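You operate a simulated robot arm through the tools that you are given. There is no shell and no other tool. Be economical: measure what you need, move in short steps, check, and stop when the job is done.

You are at the controls of a simulated two-armed robot. One attempt, no reset.

JOB
Put the ceramic core labelled "B" from the far end of the long bench on the bench front between the troughs and the ceramic core marked "A" on the near end of the wooden bench. Put the blue sack from the far end of the long bench on the free end of the station table. Put the small brush on the plate pattern on the far end of the wooden bench. Take the steel plug and put it on the yellow outline on the wooden bench. Take the wax stopper and put it on the near end of the wooden bench. Take the bracket pattern from the far end of the wooden bench and leave it on the board on the near trough. Put the felt block from the far end of the wooden bench on the bench front between the troughs. Put the brass stand on the far end of the wooden bench away on the door end of the bench by the door. Press the stir button to switch it on. Turn the setting press time dial to 7 s. Do these in any order. Set down upright: sack, wax stopper, brass stand.

Only the result counts: the job must be done as asked and must still hold three seconds after the hand-in. Knocking over, shifting, dropping, spilling or breaking anything else fails it. A push-on lid holds only when it is set on centred and level and pressed home; a screw cap is set on level and turned clockwise until tight.

ROBOT AND FRAMES
Two 7-joint arms with two-finger grippers on one trunk, on a base that drives. Base frame: it is fixed to the floor where the robot stands at the start and does not move with it; the origin is under the middle of the robot, x ahead of it, y to its left, z up. Readings come in m, degrees, newtons and seconds.
The left shoulder is at the start at [0.06, 0.123, 1.02], the right one opposite. With the tool pointing down near the work surface each hand reaches from about 0.34 to 0.8 m from the robot's upright axis, wherever it stands, measured 20 degrees to its own side. Places, roughly: bench front between the troughs [0.7, 1.2, 0.8]; board on the near trough [0.3, 0.6, 0.7]; bracket pattern (7x4x3 cm) [-2.8, 1.5, 0.9]; brass stand [-3, 1.25, 1]; ceramic core [0.75, -0.25, 1]; door end of the bench by the door [-3, -2.8, 0.8]; felt block (5x3x3 cm) [-3.1, 1.6, 0.9]; free end of the station table [1.3, -4.8, 0.8]; near end of the wooden bench [-3, 0.8, 0.8]; plate pattern (9x5x3 cm) [-2.8, 1.2, 0.9]; sack [0.75, -0.5, 1]; setting press time dial [0.4, -2.6, 0.8]; small brush (2x2x13 cm) [-1.6, 2.1, 0.9]; steel plug (2x2x3 cm) [-2.1, 2, 0.9]; stir button [-3.2, -0.4, 0.9]; wax stopper (4x4x5 cm) [-2.3, 2.2, 0.9]; yellow outline on the wooden bench [-2.9, 0.7, 0.8]. Payload 1.47 kg a hand.
The tool frame of a hand sits at the grasp point between the pads (the TCP): z along the fingers, y along the line on which they close. The tips reach 0.016 m beyond it. Largest opening 0.087 m; the body of the gripper starts 0.055 m behind the TCP.
Orientation is that of the tool frame in the base frame, as [roll, pitch, yaw] about the fixed x, y, z axes, in that order (R = Rz(yaw) Ry(pitch) Rx(roll)). With the fingers straight down and closing along the base's y, the tool's x points along the base's -x, its y along +y and its z along -z.

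CONTROLS
- The arms move only by the tool servo_tool. It takes "left_motion", "right_motion" or both (then of equal length, played together; a hand with none holds still); each is a list of rows, each a list of 2 entries, a list of its own where there are three numbers: the shift along the base's x, y, z in m, then the turn, a rotation vector about the base's x, y, z in degrees. In form: [[[tx, ty, tz], [rx, ry, rz]], ...]. A call has 1 to 12 rows; each row is the pose to reach, as a shift and turn from the pose commanded when the call began. "left_jaw" and "right_jaw" are, for a hand that has rows, the opening, from 0 (shut) to 1 (fully open), set as the call begins (left out, the last holds). Each row takes 0.2 s and may step no farther than 0.05 m and 8.6 degrees from the row before; otherwise, or with a gripper value out of range, the whole call is refused. A pose out of reach is approached as far as the arm can. The call stops where the force on the tool passes 40 N (or 10 N more than at its start, if that is more) or the arm is blocked; 0.2 s more then pass. Each finger travels about 0.153 m/s and halts on what it meets, pressing with about 28 N; the grip force reading is that of the motor and also rises with nothing between the fingers. The clock runs only during rows and for 0.2 s after the last one: add rows that repeat a pose to give the fingers time. It gives the time, the measured TCP pose, the force on the tool (base axes), the opening and the grip force at its end, in the units of the frame above (readings bear some noise), with the torque about the TCP (base axes, N m) and any sound that the robot's microphone picked up.
- Cameras (640 x 400 px; columns grow to the right, rows downward): "scene" is now at [0.0791, 0.0216, 1.5646]; the picture's right is [0.29, -0.96, 0.00], its down [-0.79, -0.24, -0.56] and it looks along [0.54, 0.16, -0.83] (base axes); focal length 256 px, centre (320, 200). "left" rides on the left gripper at [0.073, -0.012, -0.09] in its tool frame; the picture's right is [0.16, 0.99, 0.00], its down [-0.72, 0.12, -0.68] and it looks along [-0.67, 0.11, 0.73] (tool axes); focal length 247 px, centre (320, 200). "right" rides on the right gripper at [0.073, 0.012, -0.09] in its tool frame; the picture's right is [-0.16, 0.99, 0.00], its down [-0.72, -0.11, -0.68] and it looks along [-0.67, -0.11, 0.73] (tool axes); focal length 247 px, centre (320, 200).
- camera(camera): a new picture of that camera. The clock stands still meanwhile.
- raise_lower(by): slides the trunk up (or, below 0, down) by that many m; the arms and the scene camera ride with it, the base frame stays. It gives what a move gives, with no picture.
- steer(legs): drives the robot by 1 to 6 legs, each [ahead, left, turn to the left] in m, m and degrees, along the robot's own axes; the way and the turn of a leg run together, so that a leg with both is an arc; at most 1.5 m and 180 degrees a leg. The arms and the cameras ride along, it lands a little off, and it stops where it bumps. It gives what a move gives.
- pan_tilt(pan, tilt): turns the head with the scene camera to pan (to the left, within 120 degrees either way) and tilt (down, from -29 to 69), counted from straight ahead of the robot. It gives what a move gives.
- probe_pixels(camera, pixels): for up to 12 pixels [column, row] of the newest picture of that camera ("zoom" is the newest enlarged one), the place [x, y, z] in the base frame of the surface seen there, good to about 0.002 m. The clock stands still meanwhile.
- enlarge(camera, box): a new picture of the part [left, top, right, bottom] of that camera's present view, enlarged. The clock stands still meanwhile.
- finish_job(): hands the job in; it is judged then, once.

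Keep the steps short. Do not move on a guess: measure, check each grasp and each placing, and mend mistakes. In all there are 350 turns and 288 pictures (those below and enlarged ones count). Leave the grippers open and the arms clear of the work at the hand-in unless told otherwise, and finish with a single line.

The tools are called after "Request:" as a command line: name --argument value ..., lists and objects as JSON in quotes. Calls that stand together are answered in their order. servo_tool: Moves the arms, as the interface text tells. Its arguments: {"type":"object","properties":{"left_motion":{"type":"array","items":{"type":"array"}},"left_jaw":{"type":"number"},"right_motion":{"type":"array","items":{"type":"array"}},"right_jaw":{"type":"number"}},"required":[]} The other tools are called the same way: raise_lower (by) slides the trunk up or down; steer (legs) drives the base; pan_tilt (pan, tilt) turns the head that bears the scene camera; camera (camera) takes a picture; probe_pixels (camera, pixels) gives the place of the surface under pixels of a picture; enlarge (camera, box) takes an enlarged picture of a part of a camera's view; finish_job () hands the job in.

At the start:

```text
clock: 0.0
left_ee_pos: [0.4638, 0.0192, 1.1637]
left_tcp_rot: [-179.9, 0.1, -180.0]
left_ft_force: [-0.3, 0.5, 0.0]
left_wrist_torque: [-0.01, 0.03, 0.01]
left_width: 0.0869
left_grasp_force: 0.0
right_ee_pos: [0.3841, -0.2642, 1.1662]
right_tcp_rot: [180.0, 0.1, 180.0]
right_ft_force: [-0.4, -0.7, -0.2]
right_wrist_torque: [0.04, 0.01, 0.01]
right_width: 0.087
right_grasp_force: 0.2
trunk travel left (down, up): [-0.175, 0.055]
robot x, y, heading: [0.0031, 0.0024, 0.2]
head pan, tilt: [17.0, 55.8]
```

scene: 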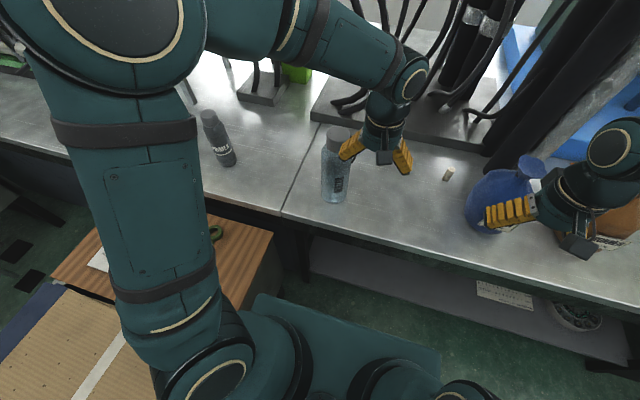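
right: 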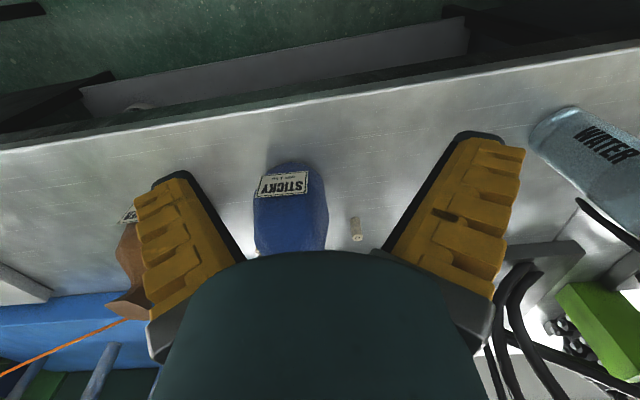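
left: 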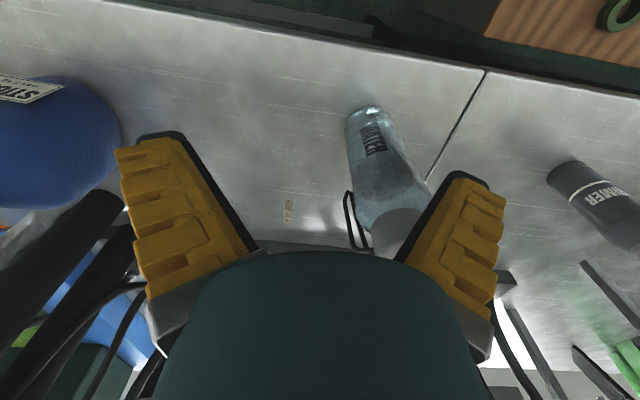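

I see the blue sack at (500,195) and a small light object at (448,174). I take close-ups to read the labels.

Request:
enlarge --camera "scene" --box '[400, 130, 640, 280]'

Request:
enlarge --camera "right" --box '[220, 150, 420, 275]'

Request:
probe_pixels --camera "scene" --pixels '[[448, 174], [448, 185], [490, 190], [528, 163], [335, 140], [210, 118], [470, 210], [390, 220]]'

```text
2.67 times, centred on (520, 205) of scene
```

zoom: 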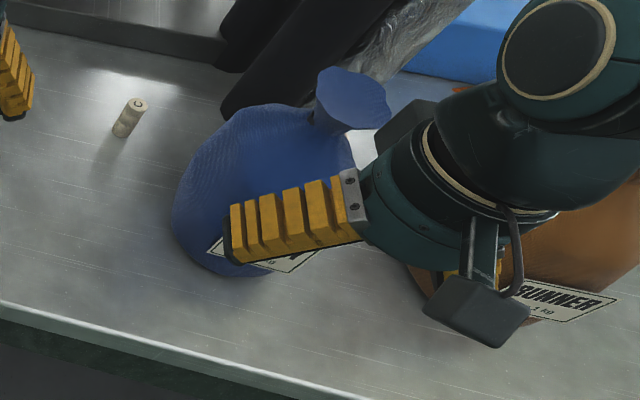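

```text
3.20 times, centred on (320, 212) of right
```

zoom: 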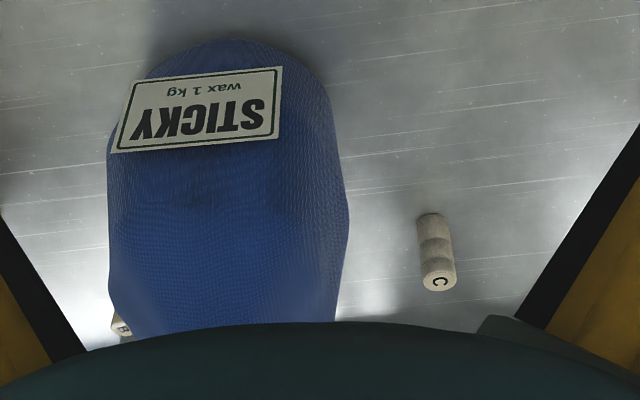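

```text
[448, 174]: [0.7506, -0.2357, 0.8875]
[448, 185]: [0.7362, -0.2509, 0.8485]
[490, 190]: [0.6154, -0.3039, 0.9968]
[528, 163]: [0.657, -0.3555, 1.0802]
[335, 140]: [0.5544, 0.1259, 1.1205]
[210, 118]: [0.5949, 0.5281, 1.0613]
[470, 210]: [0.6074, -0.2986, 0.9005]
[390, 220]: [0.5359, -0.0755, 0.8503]
```

The visible core says "C". Another sits behind the sack. I move the arms back and to the sides a bit to clear the view.

Request:
servo_tool --right_motion '[[[0.0, -0.04, 0.02], [0, 0, 0]], [[-0.0, -0.08, 0.05], [0, 0, 0]], [[0.0, -0.12, 0.08], [0, 0, 0]], [[0.0, -0.16, 0.1], [0, 0, 0]]]' --left_motion '[[[-0.02, 0.04, 0.01], [0, 0, 0]], [[-0.04, 0.08, 0.03], [0, 0, 0]], [[-0.06, 0.12, 0.05], [0, 0, 0]], [[-0.08, 0.16, 0.07], [0, 0, 0]]]'

Request:
pan_tilt --pan -25 --tilt 45

Request:
camera --camera "scene"

Request:
camera --camera "right"

```text
clock: 1.0
left_ee_pos: [0.3843, 0.1801, 1.2347]
left_tcp_rot: [179.9, 0.0, -180.0]
left_ft_force: [-0.5, -0.8, -0.2]
left_wrist_torque: [0.0, -0.01, -0.03]
left_width: 0.087
left_grasp_force: 0.1
right_ee_pos: [0.3813, -0.4235, 1.2682]
right_tcp_rot: [179.9, 0.0, 180.0]
right_ft_force: [-0.6, -1.3, 1.1]
right_wrist_torque: [-0.04, -0.01, -0.01]
right_width: 0.0871
right_grasp_force: 0.1
trunk travel left (down, up): [-0.175, 0.055]
robot x, y, heading: [-0.0021, 0.0003, 0.2]
head pan, tilt: [17.0, 55.8]
```

```text
clock: 2.1
left_ee_pos: [0.3862, 0.1785, 1.2351]
left_tcp_rot: [180.0, 0.0, 180.0]
left_ft_force: [0.1, 0.0, 0.6]
left_wrist_torque: [0.01, 0.02, -0.01]
left_width: 0.0867
left_grasp_force: 0.1
right_ee_pos: [0.3827, -0.4232, 1.2671]
right_tcp_rot: [-179.8, 0.0, 179.9]
right_ft_force: [-0.6, 0.5, 0.1]
right_wrist_torque: [0.0, -0.05, 0.03]
right_width: 0.0871
right_grasp_force: 0.0
trunk travel left (down, up): [-0.175, 0.055]
robot x, y, heading: [0.002, 0.0002, -0.3]
head pan, tilt: [-25.0, 45.0]
```

```text
282 pictures are left
```

scene: 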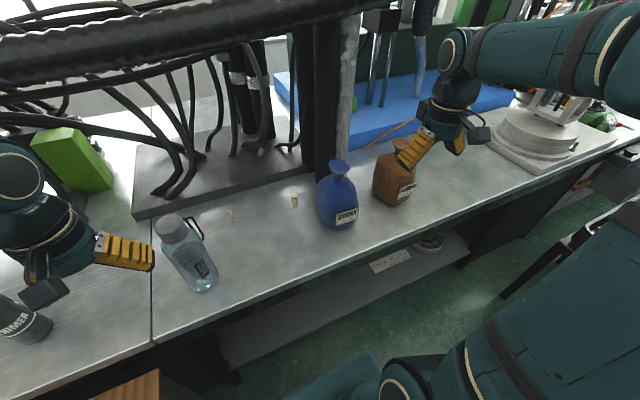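

```text
281 pictures are left
```

right: 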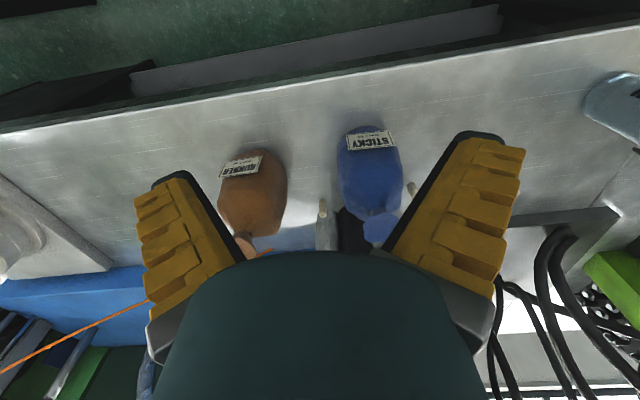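

Several cores appear: scene (230,214), (294,200) and right cam (322,210). I enlarge each.

Request:
enlarge --camera "scene" --box '[200, 180, 320, 255]'

Request:
probe_pixels --camera "zoom" --pixels '[[160, 170], [500, 90]]'

Request:
enlarge --camera "right" --box '[280, 150, 440, 250]'

Request:
probe_pixels --camera "scene" --pixels '[[340, 168], [337, 200], [340, 225], [345, 210], [390, 180], [405, 148], [322, 208], [195, 245], [172, 228]]'

Request:
probe_pixels --camera "right" --pixels '[[322, 205], [412, 188], [370, 170], [376, 228], [340, 175], [400, 165], [370, 150]]'

```text
5.33 times, centred on (260, 218) of scene
```

zoom: 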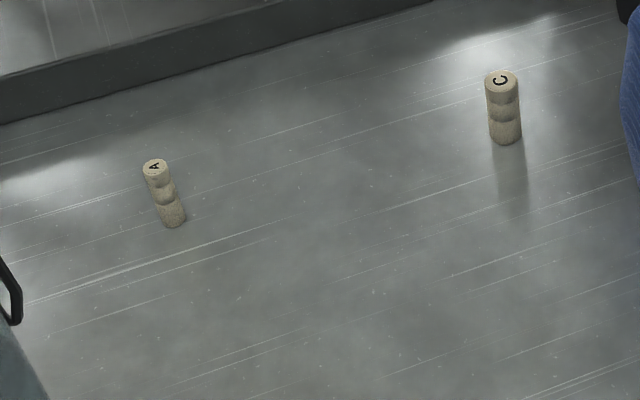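

```text
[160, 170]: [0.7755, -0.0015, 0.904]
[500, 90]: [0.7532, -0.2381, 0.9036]
```

```text
4.00 times, centred on (360, 200) of right
```

zoom: 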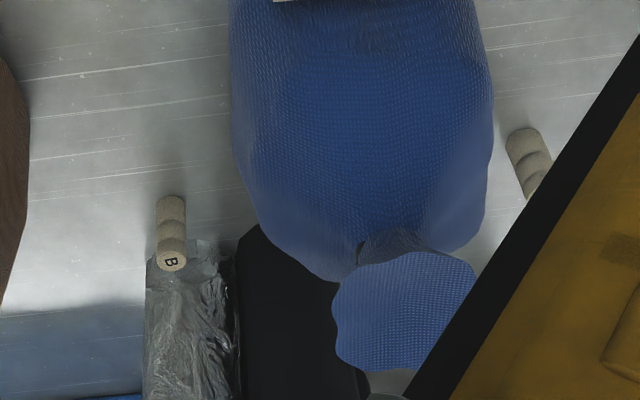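

```text
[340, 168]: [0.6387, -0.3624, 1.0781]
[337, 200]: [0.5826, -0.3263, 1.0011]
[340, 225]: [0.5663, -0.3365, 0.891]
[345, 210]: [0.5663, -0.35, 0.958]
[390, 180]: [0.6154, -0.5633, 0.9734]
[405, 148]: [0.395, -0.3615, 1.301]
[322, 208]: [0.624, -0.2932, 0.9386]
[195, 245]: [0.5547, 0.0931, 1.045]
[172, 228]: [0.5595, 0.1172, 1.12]
```

```text
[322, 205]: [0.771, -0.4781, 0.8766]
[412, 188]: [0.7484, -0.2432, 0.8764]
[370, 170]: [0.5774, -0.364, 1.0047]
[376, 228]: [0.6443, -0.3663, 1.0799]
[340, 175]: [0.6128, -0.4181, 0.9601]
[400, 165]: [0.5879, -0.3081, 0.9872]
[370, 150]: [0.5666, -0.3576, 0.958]
```

A is at (0.775,0.00), B at (0.771,-0.478) and C at (0.753,-0.238). The sack blocks B, so it goes first. I check its neck shape.

Request:
enlarge --camera "scene" --box '[290, 140, 450, 240]'

Request:
probe_pixels --camera "zoom" --pixels '[[195, 90], [205, 115], [190, 140], [205, 150], [225, 145], [205, 165], [155, 95], [240, 100], [120, 220], [280, 260], [200, 350], [440, 60]]'

```text
4.00 times, centred on (370, 190) of scene
```

zoom: 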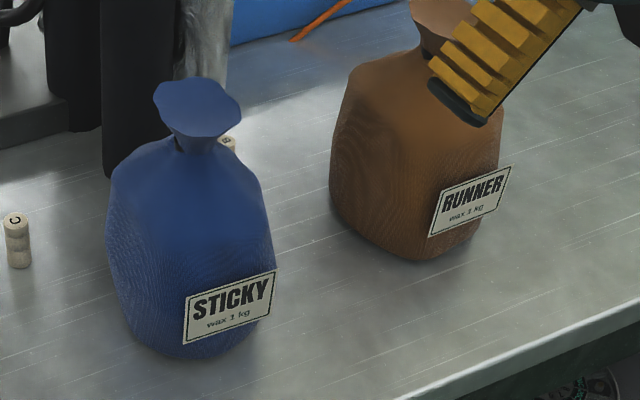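

```text
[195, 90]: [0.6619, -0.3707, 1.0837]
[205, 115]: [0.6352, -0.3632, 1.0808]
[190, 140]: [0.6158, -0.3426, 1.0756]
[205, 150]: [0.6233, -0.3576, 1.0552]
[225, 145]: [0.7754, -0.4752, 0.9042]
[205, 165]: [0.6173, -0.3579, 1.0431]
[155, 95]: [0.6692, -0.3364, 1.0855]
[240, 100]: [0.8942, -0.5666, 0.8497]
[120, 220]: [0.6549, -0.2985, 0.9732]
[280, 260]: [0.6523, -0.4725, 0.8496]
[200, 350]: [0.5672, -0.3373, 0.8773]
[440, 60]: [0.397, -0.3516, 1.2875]
```

The sack's flare is about 0.06 m wide, centred near (0.64,-0.36) with the top at 1.085, and the neck is at z≈1.055. I move the right hand above it, opening along y.

Request:
servo_tool --right_motion '[[[0.045, 0.012, 0], [0, 0, 0]], [[0.09, 0.024, 0], [0, 0, 0]], [[0.135, 0.036, -0.01], [0, 0, 0]], [[0.18, 0.048, -0.03], [0, 0, 0]], [[0.225, 0.06, -0.05], [0, 0, 0]], [[0.256, 0.063, -0.06], [0, 0, 0]]]'

Request:
camera --camera "right"

Request:
camera --camera "scene"

```text
refused: row 4 steps farther than a row can; nothing moved
```

```text
277 pictures are left
```

right: 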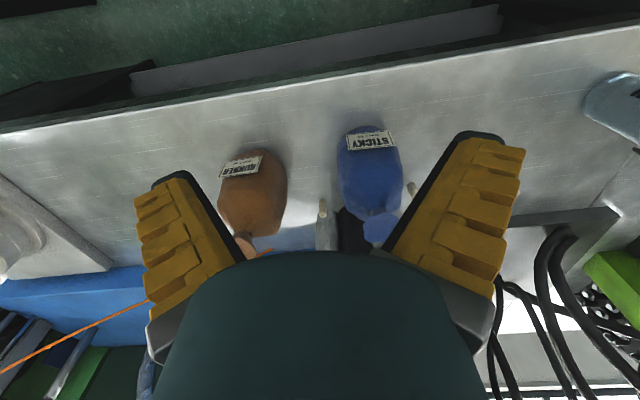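

```text
276 pictures are left
```

scene: 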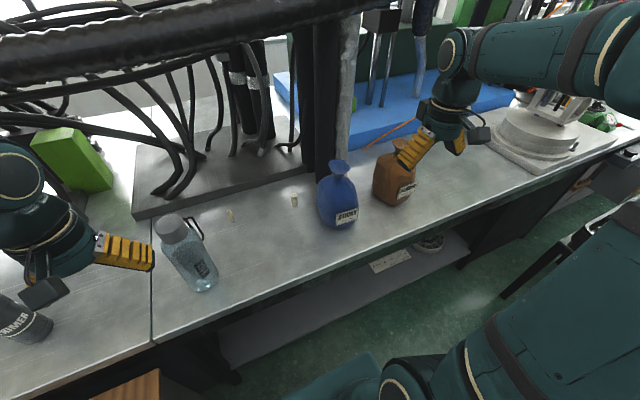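

A step was too big, so I use smaller ones.

Request:
servo_tool --right_motion '[[[0.04, 0.012, 0], [0, 0, 0]], [[0.08, 0.024, 0], [0, 0, 0]], [[0.12, 0.036, -0.01], [0, 0, 0]], [[0.16, 0.045, -0.02], [0, 0, 0]], [[0.2, 0.055, -0.04], [0, 0, 0]], [[0.23, 0.06, -0.05], [0, 0, 0]], [[0.256, 0.063, -0.06], [0, 0, 0]]]'

Request:
camera --camera "right"

Request:
enlarge --camera "scene" --box '[270, 80, 430, 180]'

```text
clock: 3.7
left_ee_pos: [0.3859, 0.1788, 1.2335]
left_tcp_rot: [180.0, -0.1, 180.0]
left_ft_force: [-0.3, 0.5, 0.0]
left_wrist_torque: [0.02, 0.06, -0.01]
left_width: 0.0871
left_grasp_force: 0.1
right_ee_pos: [0.64, -0.3621, 1.2074]
right_tcp_rot: [-179.9, 0.0, 179.9]
right_ft_force: [-0.6, 0.2, 0.5]
right_wrist_torque: [-0.01, 0.02, 0.0]
right_width: 0.0871
right_grasp_force: 0.1
trunk travel left (down, up): [-0.175, 0.055]
robot x, y, heading: [0.0002, -0.002, 0.1]
head pan, tilt: [-25.0, 45.0]
```

```text
275 pictures are left
```

right: 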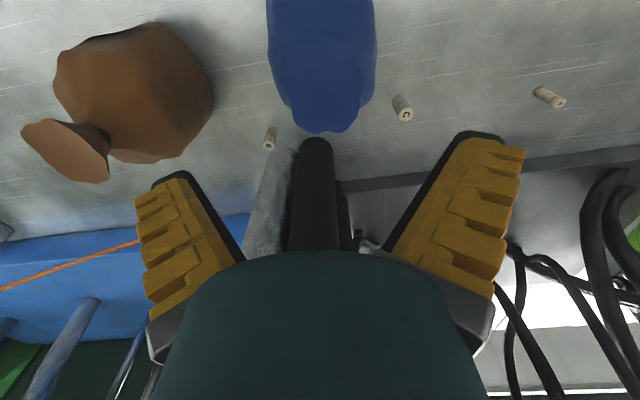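

```text
4.00 times, centred on (350, 130) of scene
```

zoom: 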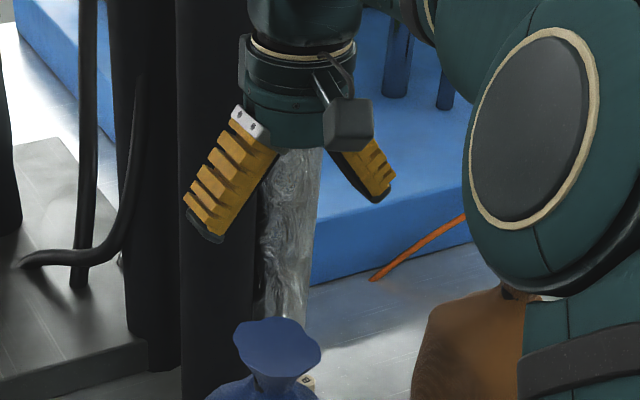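

Request:
probe_pixels --camera "right" --pixels '[[320, 118], [300, 110], [345, 110], [320, 128], [315, 160], [270, 180], [282, 90]]'

Request:
probe_pixels --camera "zoom" --pixels '[[280, 345], [245, 335], [310, 355], [265, 325], [150, 200], [290, 250], [220, 300], [200, 230], [290, 75]]'

```text
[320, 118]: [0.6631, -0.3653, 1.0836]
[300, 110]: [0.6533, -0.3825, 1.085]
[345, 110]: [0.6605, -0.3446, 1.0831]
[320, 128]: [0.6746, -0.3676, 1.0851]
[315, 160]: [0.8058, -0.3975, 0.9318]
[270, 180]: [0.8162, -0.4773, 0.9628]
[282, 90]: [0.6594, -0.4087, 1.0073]
```

```text
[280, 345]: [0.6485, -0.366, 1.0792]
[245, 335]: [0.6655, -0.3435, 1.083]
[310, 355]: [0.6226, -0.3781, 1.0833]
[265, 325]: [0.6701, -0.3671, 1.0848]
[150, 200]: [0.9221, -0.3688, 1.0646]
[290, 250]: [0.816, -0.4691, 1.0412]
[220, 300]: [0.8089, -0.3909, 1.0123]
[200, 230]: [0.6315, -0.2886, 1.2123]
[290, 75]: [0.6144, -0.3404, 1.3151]
```

Aligned: the flare centre is about (0.643,-0.363). I descend to z 1.056 and close.

Request:
servo_tool --right_motion '[[[0.002, -0.001, -0.05], [0, 0, 0]], [[0.002, -0.001, -0.09], [0, 0, 0]], [[0.002, -0.001, -0.12], [0, 0, 0]], [[0.002, -0.001, -0.14], [0, 0, 0]], [[0.002, -0.001, -0.151], [0, 0, 0]]]'

Request:
enlarge --camera "scene" --box '[270, 100, 430, 200]'

```text
clock: 4.9
left_ee_pos: [0.3853, 0.1795, 1.2344]
left_tcp_rot: [-180.0, 0.0, -180.0]
left_ft_force: [0.1, 0.1, -0.7]
left_wrist_torque: [0.01, 0.0, 0.0]
left_width: 0.087
left_grasp_force: 0.0
right_ee_pos: [0.6408, -0.3638, 1.0538]
right_tcp_rot: [-180.0, 0.1, 179.9]
right_ft_force: [0.6, 1.5, 0.7]
right_wrist_torque: [0.03, -0.01, 0.0]
right_width: 0.0872
right_grasp_force: 0.1
trunk travel left (down, up): [-0.175, 0.055]
robot x, y, heading: [0.0018, -0.0019, -0.0]
head pan, tilt: [-25.0, 45.0]
```

```text
4.00 times, centred on (350, 150) of scene
```

zoom: 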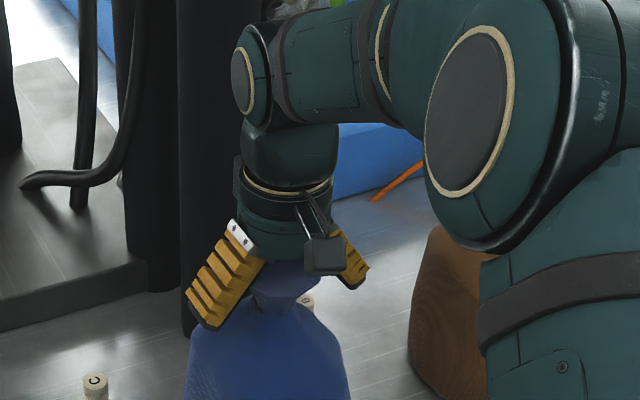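

Neck is between the fingers; I close.

Request:
servo_tool --right_motion '[[[0, 0, 0], [0, 0, 0]], [[0, 0, 0], [0, 0, 0]], [[0, 0, 0], [0, 0, 0]], [[0, 0, 0], [0, 0, 0]]]' --right_jaw 0

Request:
servo_tool --right_motion '[[[0, 0, 0.02], [0, 0, 0]], [[0, 0, 0.05], [0, 0, 0]]]'

Request:
enlarge --camera "scene" --box '[270, 100, 430, 200]'

```text
clock: 5.9
left_ee_pos: [0.3847, 0.1797, 1.2342]
left_tcp_rot: [180.0, 0.0, -180.0]
left_ft_force: [0.2, -0.4, -0.5]
left_wrist_torque: [0.02, 0.01, 0.0]
left_width: 0.0871
left_grasp_force: 0.1
right_ee_pos: [0.6418, -0.3634, 1.055]
right_tcp_rot: [-180.0, 0.0, 179.8]
right_ft_force: [-2.0, 1.6, -0.2]
right_wrist_torque: [0.15, -0.11, 0.09]
right_width: 0.0298
right_grasp_force: 28.1
trunk travel left (down, up): [-0.175, 0.055]
robot x, y, heading: [0.0016, -0.0033, 0.2]
head pan, tilt: [-25.0, 45.0]
```

```text
clock: 6.5
left_ee_pos: [0.3852, 0.1784, 1.235]
left_tcp_rot: [-180.0, 0.0, 180.0]
left_ft_force: [-0.6, -0.5, -0.2]
left_wrist_torque: [0.03, -0.01, 0.01]
left_width: 0.0872
left_grasp_force: 0.0
right_ee_pos: [0.6411, -0.3636, 1.1043]
right_tcp_rot: [179.9, 0.0, 179.9]
right_ft_force: [0.1, 0.8, -10.6]
right_wrist_torque: [0.02, 0.01, 0.03]
right_width: 0.0297
right_grasp_force: 27.7
trunk travel left (down, up): [-0.175, 0.055]
robot x, y, heading: [0.0016, 0.0021, -0.3]
head pan, tilt: [-25.0, 45.0]
```

```text
4.00 times, centred on (350, 150) of scene
```

zoom: 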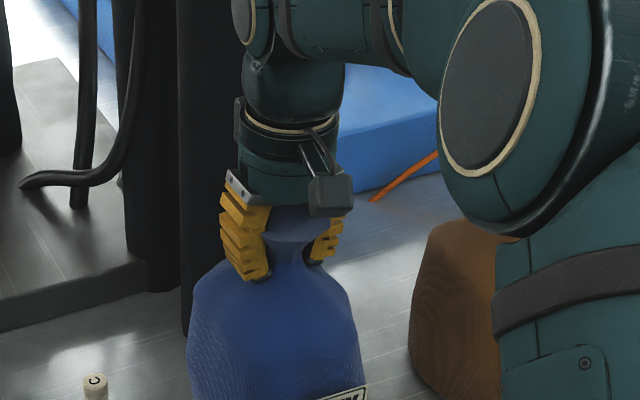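

Held (10.6 N). I raise it and retract along -x, then look around to the right.

Request:
servo_tool --right_motion '[[[0, 0, 0.04], [0, 0, 0]], [[0, 0, 0.08], [0, 0, 0]], [[-0.03, 0, 0.11], [0, 0, 0]], [[-0.07, 0, 0.13], [0, 0, 0]], [[-0.11, 0, 0.13], [0, 0, 0]], [[-0.15, 0, 0.13], [0, 0, 0]], [[-0.19, 0, 0.13], [0, 0, 0]], [[-0.22, 0, 0.13], [0, 0, 0]], [[-0.24, 0, 0.13], [0, 0, 0]]]'

Request:
pan_tilt --pan -70 --tilt 20

Request:
camera --camera "scene"

Request:
pan_tilt --pan -120 --tilt 20

Request:
camera --camera "scene"

```text
clock: 8.5
left_ee_pos: [0.3854, 0.179, 1.2348]
left_tcp_rot: [180.0, 0.1, -180.0]
left_ft_force: [0.8, -0.9, 1.1]
left_wrist_torque: [0.04, -0.04, 0.0]
left_width: 0.087
left_grasp_force: 0.0
right_ee_pos: [0.3973, -0.363, 1.2341]
right_tcp_rot: [-179.9, 0.0, 180.0]
right_ft_force: [0.4, 0.3, -10.3]
right_wrist_torque: [0.0, -0.02, 0.03]
right_width: 0.0293
right_grasp_force: 28.1
trunk travel left (down, up): [-0.175, 0.055]
robot x, y, heading: [-0.0003, -0.0014, -0.1]
head pan, tilt: [-25.0, 45.0]
```

```text
clock: 9.6
left_ee_pos: [0.3851, 0.1784, 1.2344]
left_tcp_rot: [180.0, 0.0, -180.0]
left_ft_force: [0.0, 0.6, 0.0]
left_wrist_torque: [0.01, 0.0, 0.01]
left_width: 0.0871
left_grasp_force: 0.1
right_ee_pos: [0.3998, -0.3622, 1.234]
right_tcp_rot: [180.0, 0.0, -180.0]
right_ft_force: [0.0, 1.1, -10.6]
right_wrist_torque: [-0.02, 0.0, 0.03]
right_width: 0.029
right_grasp_force: 27.8
trunk travel left (down, up): [-0.175, 0.055]
robot x, y, heading: [0.001, 0.0019, 0.0]
head pan, tilt: [-70.0, 20.0]
```

```text
271 pictures are left
```

scene: 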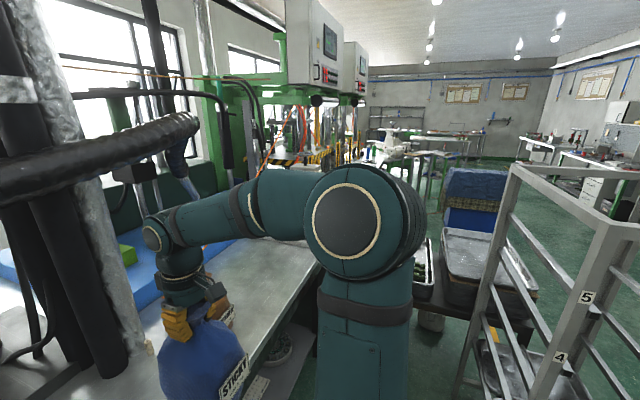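

```text
clock: 10.8
left_ee_pos: [0.3857, 0.1782, 1.2349]
left_tcp_rot: [180.0, 0.0, -180.0]
left_ft_force: [0.6, -0.1, 0.1]
left_wrist_torque: [-0.02, -0.01, 0.05]
left_width: 0.087
left_grasp_force: 0.0
right_ee_pos: [0.4003, -0.3625, 1.2339]
right_tcp_rot: [-179.9, 0.0, 179.9]
right_ft_force: [0.2, -0.2, -10.4]
right_wrist_torque: [0.0, 0.04, -0.02]
right_width: 0.0292
right_grasp_force: 27.7
trunk travel left (down, up): [-0.175, 0.055]
robot x, y, heading: [-0.0031, -0.0003, 0.2]
head pan, tilt: [-120.0, 20.0]
```

```text
270 pictures are left
```

scene: 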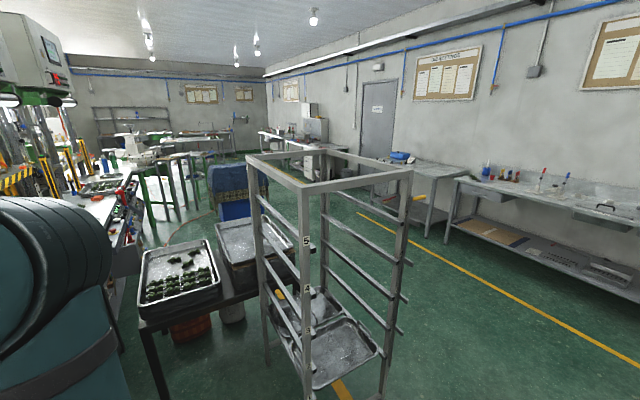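

I map obstacles by probing.

Request:
probe_pixels --camera "scene" --pixels '[[305, 390], [265, 300], [395, 300], [150, 280], [270, 250], [235, 215], [200, 310], [165, 215], [130, 180], [310, 180], [450, 170], [110, 200]]'

Request:
enlarge --camera "scene" --box '[0, 80, 260, 242]'

Request:
probe_pixels --camera "zoom" --pixels '[[325, 170], [300, 260], [250, 300], [330, 345], [230, 280], [430, 140], [540, 120], [520, 290], [420, 330], [450, 200], [140, 160], [360, 150]]'

```text
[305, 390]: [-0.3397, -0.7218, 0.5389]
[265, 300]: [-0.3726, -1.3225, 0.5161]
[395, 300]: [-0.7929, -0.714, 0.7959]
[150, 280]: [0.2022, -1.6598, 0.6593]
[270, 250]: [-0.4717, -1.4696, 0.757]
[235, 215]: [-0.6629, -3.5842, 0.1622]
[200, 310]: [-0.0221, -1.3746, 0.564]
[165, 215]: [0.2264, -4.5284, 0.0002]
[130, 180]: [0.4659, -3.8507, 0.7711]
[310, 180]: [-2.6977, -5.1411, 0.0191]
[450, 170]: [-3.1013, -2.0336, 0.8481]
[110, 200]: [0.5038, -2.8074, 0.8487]
```

```text
2.46 times, centred on (130, 161) of scene
```

zoom: 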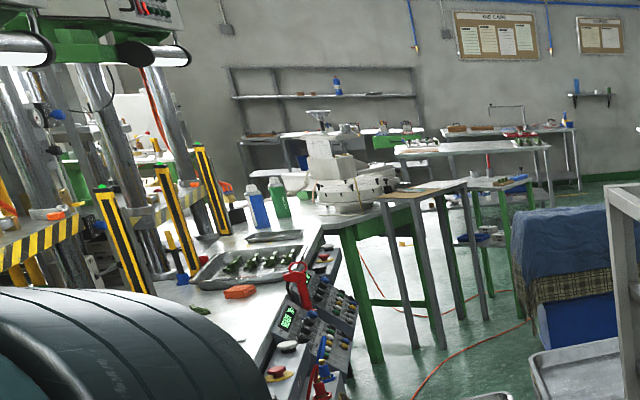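

```text
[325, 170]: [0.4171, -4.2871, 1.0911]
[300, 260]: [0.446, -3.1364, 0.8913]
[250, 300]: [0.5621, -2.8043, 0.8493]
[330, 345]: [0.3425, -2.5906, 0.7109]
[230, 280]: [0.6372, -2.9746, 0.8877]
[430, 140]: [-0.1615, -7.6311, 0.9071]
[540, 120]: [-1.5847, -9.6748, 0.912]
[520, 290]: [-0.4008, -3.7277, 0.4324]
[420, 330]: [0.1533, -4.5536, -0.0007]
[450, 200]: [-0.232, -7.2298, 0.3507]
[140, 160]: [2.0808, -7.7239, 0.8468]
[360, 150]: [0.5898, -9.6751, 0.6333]
```

Request:
pan_tilt --pan -120 --tilt 45

Request:
camera --camera "scene"

Request:
pan_tilt --pan 120 --tilt 30

Request:
camera --camera "scene"

Request:
probe_pixels --camera "scene" --pixels '[[20, 380], [100, 380], [200, 380], [300, 390], [420, 390], [560, 390], [300, 250], [450, 250], [600, 250], [150, 250], [320, 180], [450, 180]]'

```text
clock: 11.7
left_ee_pos: [0.3859, 0.1785, 1.2342]
left_tcp_rot: [179.9, 0.0, 180.0]
left_ft_force: [0.2, -0.6, 0.5]
left_wrist_torque: [0.04, -0.01, 0.03]
left_width: 0.0872
left_grasp_force: 0.1
right_ee_pos: [0.4002, -0.3626, 1.2338]
right_tcp_rot: [180.0, 0.0, 180.0]
right_ft_force: [-0.9, 0.0, -10.7]
right_wrist_torque: [0.01, -0.03, 0.03]
right_width: 0.0293
right_grasp_force: 27.9
trunk travel left (down, up): [-0.175, 0.055]
robot x, y, heading: [-0.0001, 0.0011, 0.2]
head pan, tilt: [-120.0, 45.0]
```

```text
268 pictures are left
```

scene: 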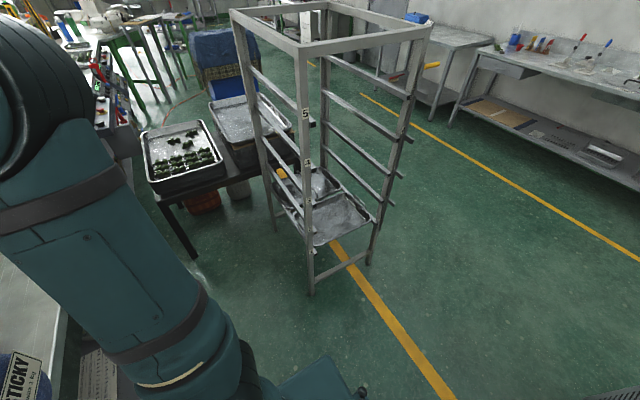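

```text
clock: 15.1
left_ee_pos: [0.385, 0.1798, 1.2338]
left_tcp_rot: [-180.0, 0.0, 180.0]
left_ft_force: [-0.2, -0.1, -0.1]
left_wrist_torque: [0.0, -0.01, 0.03]
left_width: 0.0874
left_grasp_force: 0.0
right_ee_pos: [0.4008, -0.3623, 1.2349]
right_tcp_rot: [-180.0, 0.0, 179.9]
right_ft_force: [-1.1, 0.0, -9.7]
right_wrist_torque: [0.0, 0.0, 0.02]
right_width: 0.0287
right_grasp_force: 28.7
trunk travel left (down, up): [-0.175, 0.055]
robot x, y, heading: [0.0026, -0.002, -0.0]
head pan, tilt: [120.0, 30.0]
```

```text
267 pictures are left
```

scene: 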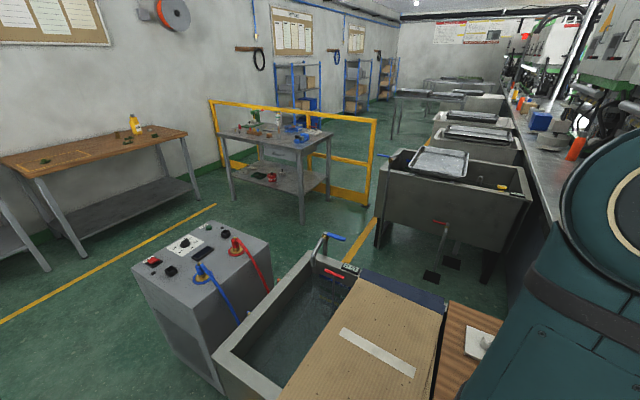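

```text
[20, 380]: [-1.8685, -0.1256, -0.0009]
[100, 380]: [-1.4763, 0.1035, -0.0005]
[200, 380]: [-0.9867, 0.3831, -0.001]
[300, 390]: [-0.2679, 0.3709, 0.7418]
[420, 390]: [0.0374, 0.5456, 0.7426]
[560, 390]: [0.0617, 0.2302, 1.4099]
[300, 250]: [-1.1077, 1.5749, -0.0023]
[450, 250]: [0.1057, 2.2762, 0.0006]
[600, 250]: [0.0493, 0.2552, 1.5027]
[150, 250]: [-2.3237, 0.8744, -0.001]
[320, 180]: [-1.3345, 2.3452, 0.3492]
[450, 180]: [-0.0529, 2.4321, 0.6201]
```

Request:
probe_pixels --camera "scene" --pixels '[[140, 268], [225, 365], [200, 225], [265, 245], [305, 258], [360, 275], [440, 330], [500, 320], [445, 390], [465, 350], [482, 345], [375, 245]]'

Request:
probe_pixels --camera "scene" --pixels '[[525, 205], [385, 170], [220, 135], [330, 140], [300, 215], [15, 160], [180, 132], [200, 205], [75, 250], [372, 120], [213, 105], [490, 255]]'

Request:
enlarge --camera "scene" --box '[210, 100, 370, 200]'

Request:
enlarge --camera "scene" --box '[0, 100, 192, 220]'

```text
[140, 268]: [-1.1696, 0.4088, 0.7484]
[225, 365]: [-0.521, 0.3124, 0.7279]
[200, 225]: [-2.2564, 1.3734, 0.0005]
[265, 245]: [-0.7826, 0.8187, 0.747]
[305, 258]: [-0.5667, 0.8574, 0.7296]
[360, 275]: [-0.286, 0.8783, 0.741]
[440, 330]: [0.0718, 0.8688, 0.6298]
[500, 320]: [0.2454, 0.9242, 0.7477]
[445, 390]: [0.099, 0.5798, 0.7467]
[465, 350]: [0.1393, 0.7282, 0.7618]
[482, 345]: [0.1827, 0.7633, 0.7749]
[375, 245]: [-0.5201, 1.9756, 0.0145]
```

```text
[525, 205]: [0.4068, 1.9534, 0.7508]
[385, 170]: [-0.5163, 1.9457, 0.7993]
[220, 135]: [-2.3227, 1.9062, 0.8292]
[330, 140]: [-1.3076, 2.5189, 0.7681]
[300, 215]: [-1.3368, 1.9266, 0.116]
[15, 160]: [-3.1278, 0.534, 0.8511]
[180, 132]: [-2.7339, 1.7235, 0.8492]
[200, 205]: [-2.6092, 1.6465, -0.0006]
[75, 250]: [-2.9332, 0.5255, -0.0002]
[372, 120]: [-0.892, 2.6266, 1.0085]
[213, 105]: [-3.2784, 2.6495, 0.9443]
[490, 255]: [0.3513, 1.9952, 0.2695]
```

```text
4.00 times, centred on (290, 150) of scene
```

zoom: 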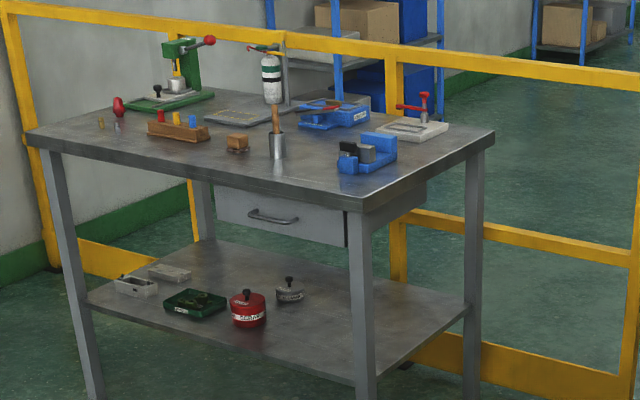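

```text
3.33 times, centred on (96, 160) of scene
```

zoom: 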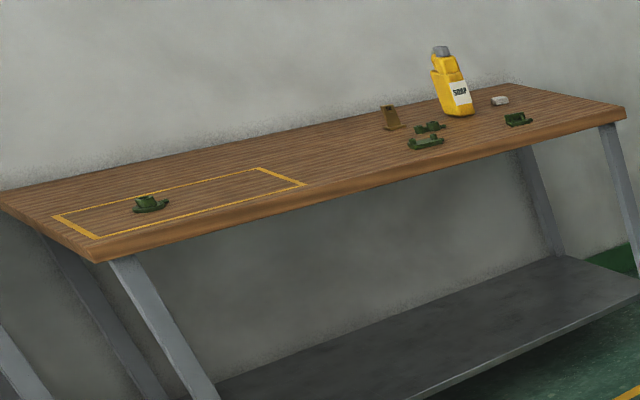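

The map is clear enough: lane behind the rack. I back up to x≈-1.4 and turn to face -y, then look.

Request:
steer --legs '[[-1.45, -0.08, 0], [0, 0, -90]]'

Request:
pan_tilt --pan 20 --tilt 25

Request:
camera --camera "scene"

```text
clock: 26.2
left_ee_pos: [-1.2996, -0.4559, 1.2343]
left_tcp_rot: [180.0, 0.0, 88.8]
left_ft_force: [0.1, -0.1, -0.1]
left_wrist_torque: [0.05, -0.03, 0.01]
left_width: 0.0871
left_grasp_force: 0.1
right_ee_pos: [-1.8418, -0.4596, 1.2349]
right_tcp_rot: [179.9, 0.1, 88.9]
right_ft_force: [0.1, -0.6, -10.9]
right_wrist_torque: [0.0, -0.02, 0.0]
right_width: 0.0287
right_grasp_force: 27.8
trunk travel left (down, up): [-0.175, 0.055]
robot x, y, heading: [-1.4737, -0.0643, -91.2]
head pan, tilt: [120.0, 30.0]
```

```text
clock: 27.9
left_ee_pos: [-1.2999, -0.4547, 1.2345]
left_tcp_rot: [179.9, 0.0, 88.7]
left_ft_force: [-0.5, -0.5, -0.9]
left_wrist_torque: [0.05, 0.0, 0.01]
left_width: 0.0868
left_grasp_force: 0.0
right_ee_pos: [-1.8406, -0.458, 1.2345]
right_tcp_rot: [180.0, 0.0, 88.8]
right_ft_force: [-0.5, 0.5, -10.1]
right_wrist_torque: [-0.02, -0.02, 0.03]
right_width: 0.0286
right_grasp_force: 27.8
trunk travel left (down, up): [-0.175, 0.055]
robot x, y, heading: [-1.4742, -0.0655, -91.2]
head pan, tilt: [20.0, 25.0]
```

```text
264 pictures are left
```

scene: 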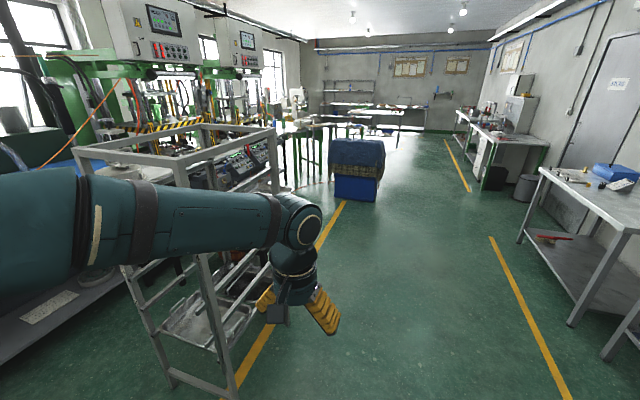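

The lane ahead is open. I drive to y≈-2.4 and look east.

Request:
probe_pixels --camera "scene" --pixels '[[175, 165], [275, 130], [220, 380], [335, 200], [380, 200], [375, 170], [333, 160], [300, 175], [535, 185], [600, 250]]'

Request:
steer --legs '[[1.3, -0.05, 0], [1.05, 0, 0], [0, 0, 90]]'

Request:
camera --camera "scene"

Request:
pan_tilt --pan -35 --tilt 25

Request:
camera --camera "scene"

```text
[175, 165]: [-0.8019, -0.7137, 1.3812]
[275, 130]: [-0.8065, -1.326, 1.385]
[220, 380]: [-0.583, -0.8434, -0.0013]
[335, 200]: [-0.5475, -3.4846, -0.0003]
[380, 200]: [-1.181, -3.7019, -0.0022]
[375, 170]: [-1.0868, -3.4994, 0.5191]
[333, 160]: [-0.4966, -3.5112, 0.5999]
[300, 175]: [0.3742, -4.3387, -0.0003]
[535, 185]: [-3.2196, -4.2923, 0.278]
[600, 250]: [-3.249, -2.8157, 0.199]
```

```text
clock: 43.4
left_ee_pos: [-1.1442, -2.244, 1.2351]
left_tcp_rot: [179.9, 0.0, -179.9]
left_ft_force: [-0.2, -0.3, -0.2]
left_wrist_torque: [0.0, 0.01, 0.01]
left_width: 0.0869
left_grasp_force: 0.0
right_ee_pos: [-1.1288, -2.7861, 1.2357]
right_tcp_rot: [-180.0, 0.0, -179.8]
right_ft_force: [0.3, 0.3, -10.0]
right_wrist_torque: [0.02, -0.01, 0.04]
right_width: 0.0283
right_grasp_force: 28.4
trunk travel left (down, up): [-0.175, 0.055]
robot x, y, heading: [-1.5336, -2.4259, 0.3]
head pan, tilt: [20.0, 25.0]
```

```text
263 pictures are left
```

scene: 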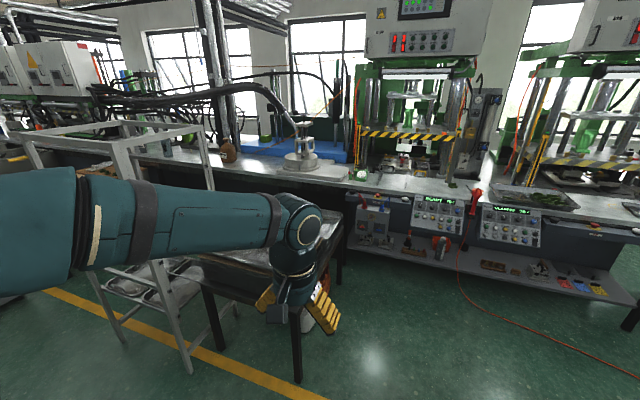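

```text
clock: 44.6
left_ee_pos: [-1.1448, -2.2455, 1.2332]
left_tcp_rot: [-180.0, 0.0, -179.8]
left_ft_force: [-0.1, -0.6, 0.7]
left_wrist_torque: [-0.03, 0.02, 0.04]
left_width: 0.087
left_grasp_force: 0.1
right_ee_pos: [-1.1307, -2.7857, 1.2352]
right_tcp_rot: [180.0, 0.0, -179.9]
right_ft_force: [-0.7, 0.5, -10.5]
right_wrist_torque: [-0.03, 0.04, 0.02]
right_width: 0.0286
right_grasp_force: 28.0
trunk travel left (down, up): [-0.175, 0.055]
robot x, y, heading: [-1.5272, -2.4245, 0.5]
head pan, tilt: [-35.0, 25.0]
```

```text
262 pictures are left
```

scene: 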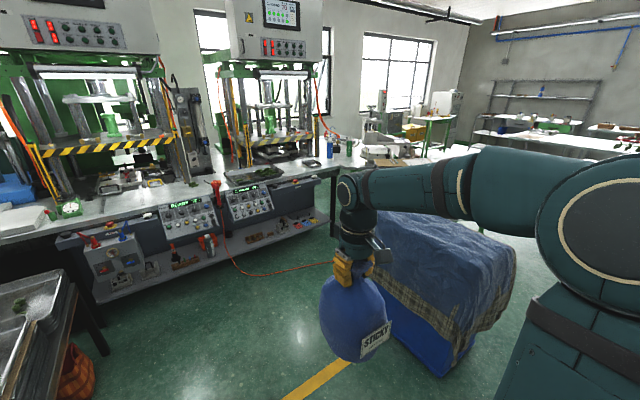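

Request:
enlarge --camera "scene" --box '[60, 160, 340, 310]'

Request:
probe_pixels --camera "scene" --pixels '[[105, 350], [68, 280], [190, 225], [250, 205], [60, 330], [450, 370], [420, 360], [290, 265], [390, 150], [420, 160], [445, 128], [345, 165]]'

Request:
enlarge --camera "scene" --box '[300, 80, 560, 180]'

```text
2.29 times, centred on (200, 235) of scene
```

zoom: 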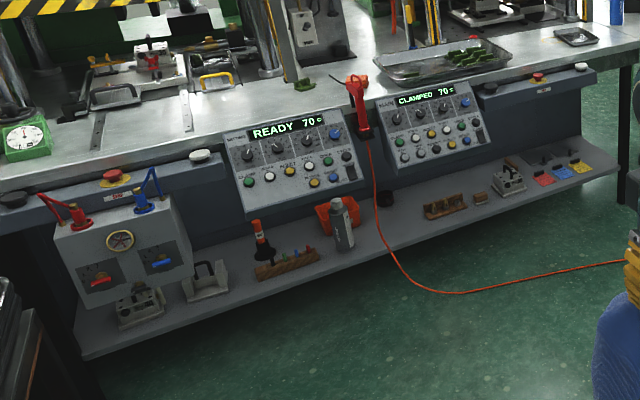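

```text
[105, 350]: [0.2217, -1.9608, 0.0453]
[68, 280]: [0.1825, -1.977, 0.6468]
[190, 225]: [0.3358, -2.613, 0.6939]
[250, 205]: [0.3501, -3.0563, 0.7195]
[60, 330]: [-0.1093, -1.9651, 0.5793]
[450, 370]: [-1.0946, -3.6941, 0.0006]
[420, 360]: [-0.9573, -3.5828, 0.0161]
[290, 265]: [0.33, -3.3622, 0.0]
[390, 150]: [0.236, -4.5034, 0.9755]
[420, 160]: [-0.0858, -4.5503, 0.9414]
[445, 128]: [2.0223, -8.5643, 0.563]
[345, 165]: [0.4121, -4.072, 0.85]
```

```text
2.46 times, centred on (430, 130) of scene
```

zoom: 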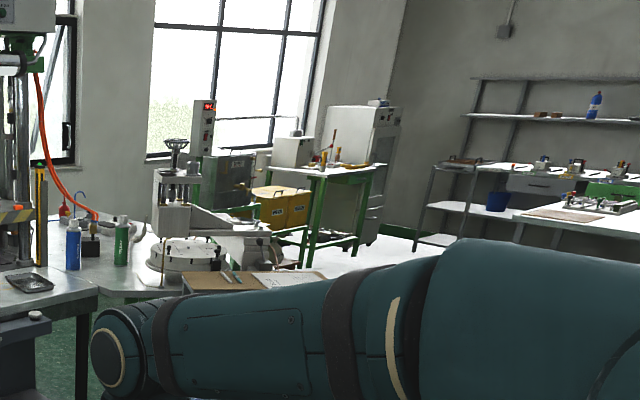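

The gap between cart and blue box is 1.5 m. I drive to about (-0.35,-2.65).

Request:
steer --legs '[[1.18, -0.23, 0]]'

Request:
pan_tilt --pan 5 --tilt 50

Request:
camera --camera "scene"

Request:
camera --camera "left"

```text
clock: 50.7
left_ee_pos: [0.0274, -2.4725, 1.2345]
left_tcp_rot: [180.0, -0.1, -179.9]
left_ft_force: [0.3, 0.2, 0.0]
left_wrist_torque: [-0.02, 0.0, 0.03]
left_width: 0.0868
left_grasp_force: 0.0
right_ee_pos: [0.0423, -3.0129, 1.2345]
right_tcp_rot: [180.0, 0.1, 179.8]
right_ft_force: [-0.2, -0.1, -11.1]
right_wrist_torque: [0.01, 0.0, 0.02]
right_width: 0.0283
right_grasp_force: 28.0
trunk travel left (down, up): [-0.175, 0.055]
robot x, y, heading: [-0.3576, -2.6492, -0.1]
head pan, tilt: [-35.0, 25.0]
```

```text
clock: 51.7
left_ee_pos: [0.0269, -2.4719, 1.2351]
left_tcp_rot: [180.0, 0.0, -180.0]
left_ft_force: [0.5, 0.5, -0.3]
left_wrist_torque: [-0.01, -0.02, -0.01]
left_width: 0.0869
left_grasp_force: 0.1
right_ee_pos: [0.0404, -3.0136, 1.2349]
right_tcp_rot: [-180.0, 0.0, 180.0]
right_ft_force: [0.1, -0.4, -11.4]
right_wrist_torque: [0.05, -0.04, 0.02]
right_width: 0.0281
right_grasp_force: 28.3
trunk travel left (down, up): [-0.175, 0.055]
robot x, y, heading: [-0.3609, -2.6493, -0.2]
head pan, tilt: [5.0, 50.0]
```

```text
259 pictures are left
```

scene: 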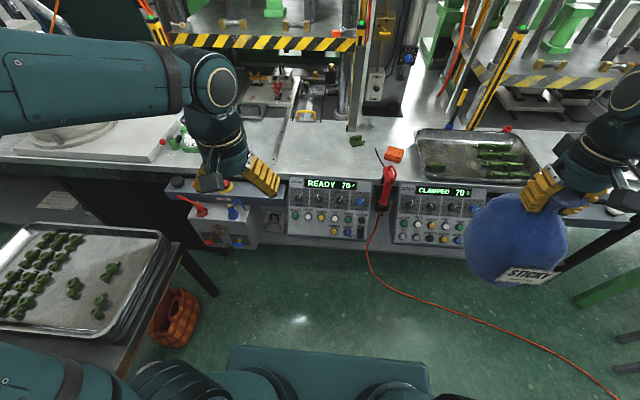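

```text
258 pictures are left
```

left: 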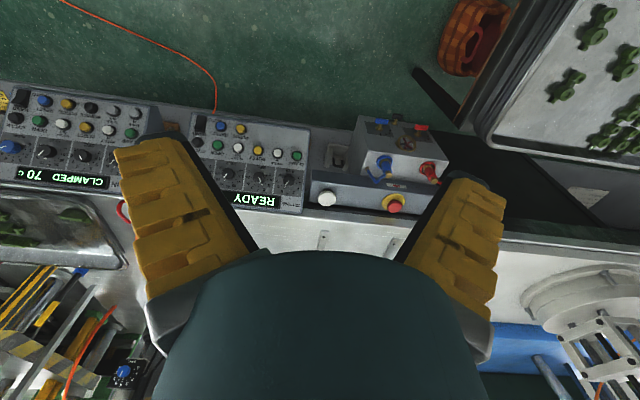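

Request:
enlarge --camera "scene" --box '[280, 165, 380, 250]'

Request:
probe_pixels --camera "zoom" --pixels '[[80, 130], [300, 130], [100, 320], [130, 150], [200, 150], [260, 150]]'

Request:
enlarge --camera "scene" --box '[385, 175, 505, 250]'

```text
4.71 times, centred on (330, 208) of scene
```

zoom: 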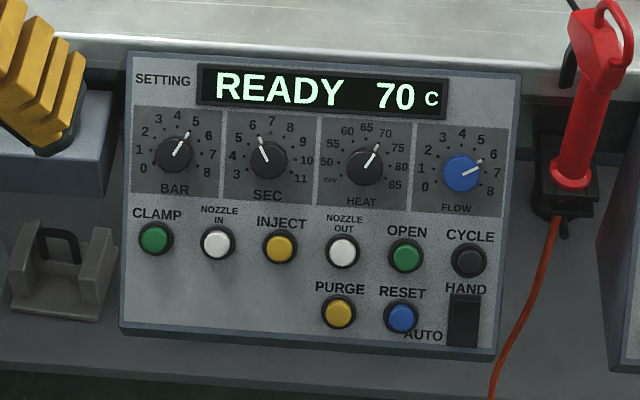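

```text
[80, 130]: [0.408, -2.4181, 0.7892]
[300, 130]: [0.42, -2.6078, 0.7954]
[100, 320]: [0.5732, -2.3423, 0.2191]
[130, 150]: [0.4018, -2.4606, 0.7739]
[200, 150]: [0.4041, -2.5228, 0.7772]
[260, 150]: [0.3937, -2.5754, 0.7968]
```

```text
5.33 times, centred on (445, 212) of scene
```

zoom: 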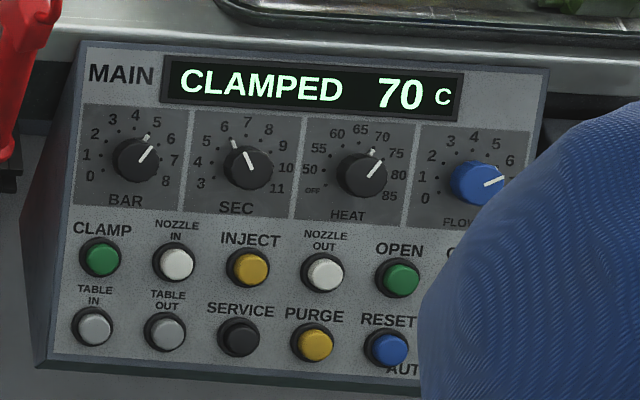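

The target is the "SEC" dial of the SETTING panel, now at about 6. I zoom tighter to measure its angle and place.

Request:
enlarge --camera "scene" --box '[312, 186, 336, 201]'

Request:
probe_pixels --camera "zoom" --pixels '[[210, 330], [300, 300], [340, 350], [360, 200], [100, 390], [500, 390], [330, 60], [280, 250], [420, 250]]'

```text
16.00 times, centred on (324, 194) of scene
```

zoom: 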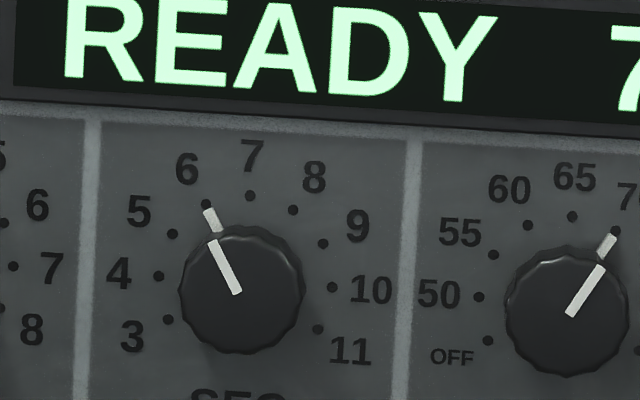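

```text
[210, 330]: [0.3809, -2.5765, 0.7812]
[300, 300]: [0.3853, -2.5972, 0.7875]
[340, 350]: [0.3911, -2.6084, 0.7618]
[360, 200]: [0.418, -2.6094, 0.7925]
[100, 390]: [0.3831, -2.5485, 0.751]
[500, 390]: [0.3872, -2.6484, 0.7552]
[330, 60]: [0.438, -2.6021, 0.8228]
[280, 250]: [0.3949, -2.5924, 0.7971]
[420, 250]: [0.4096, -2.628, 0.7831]
```

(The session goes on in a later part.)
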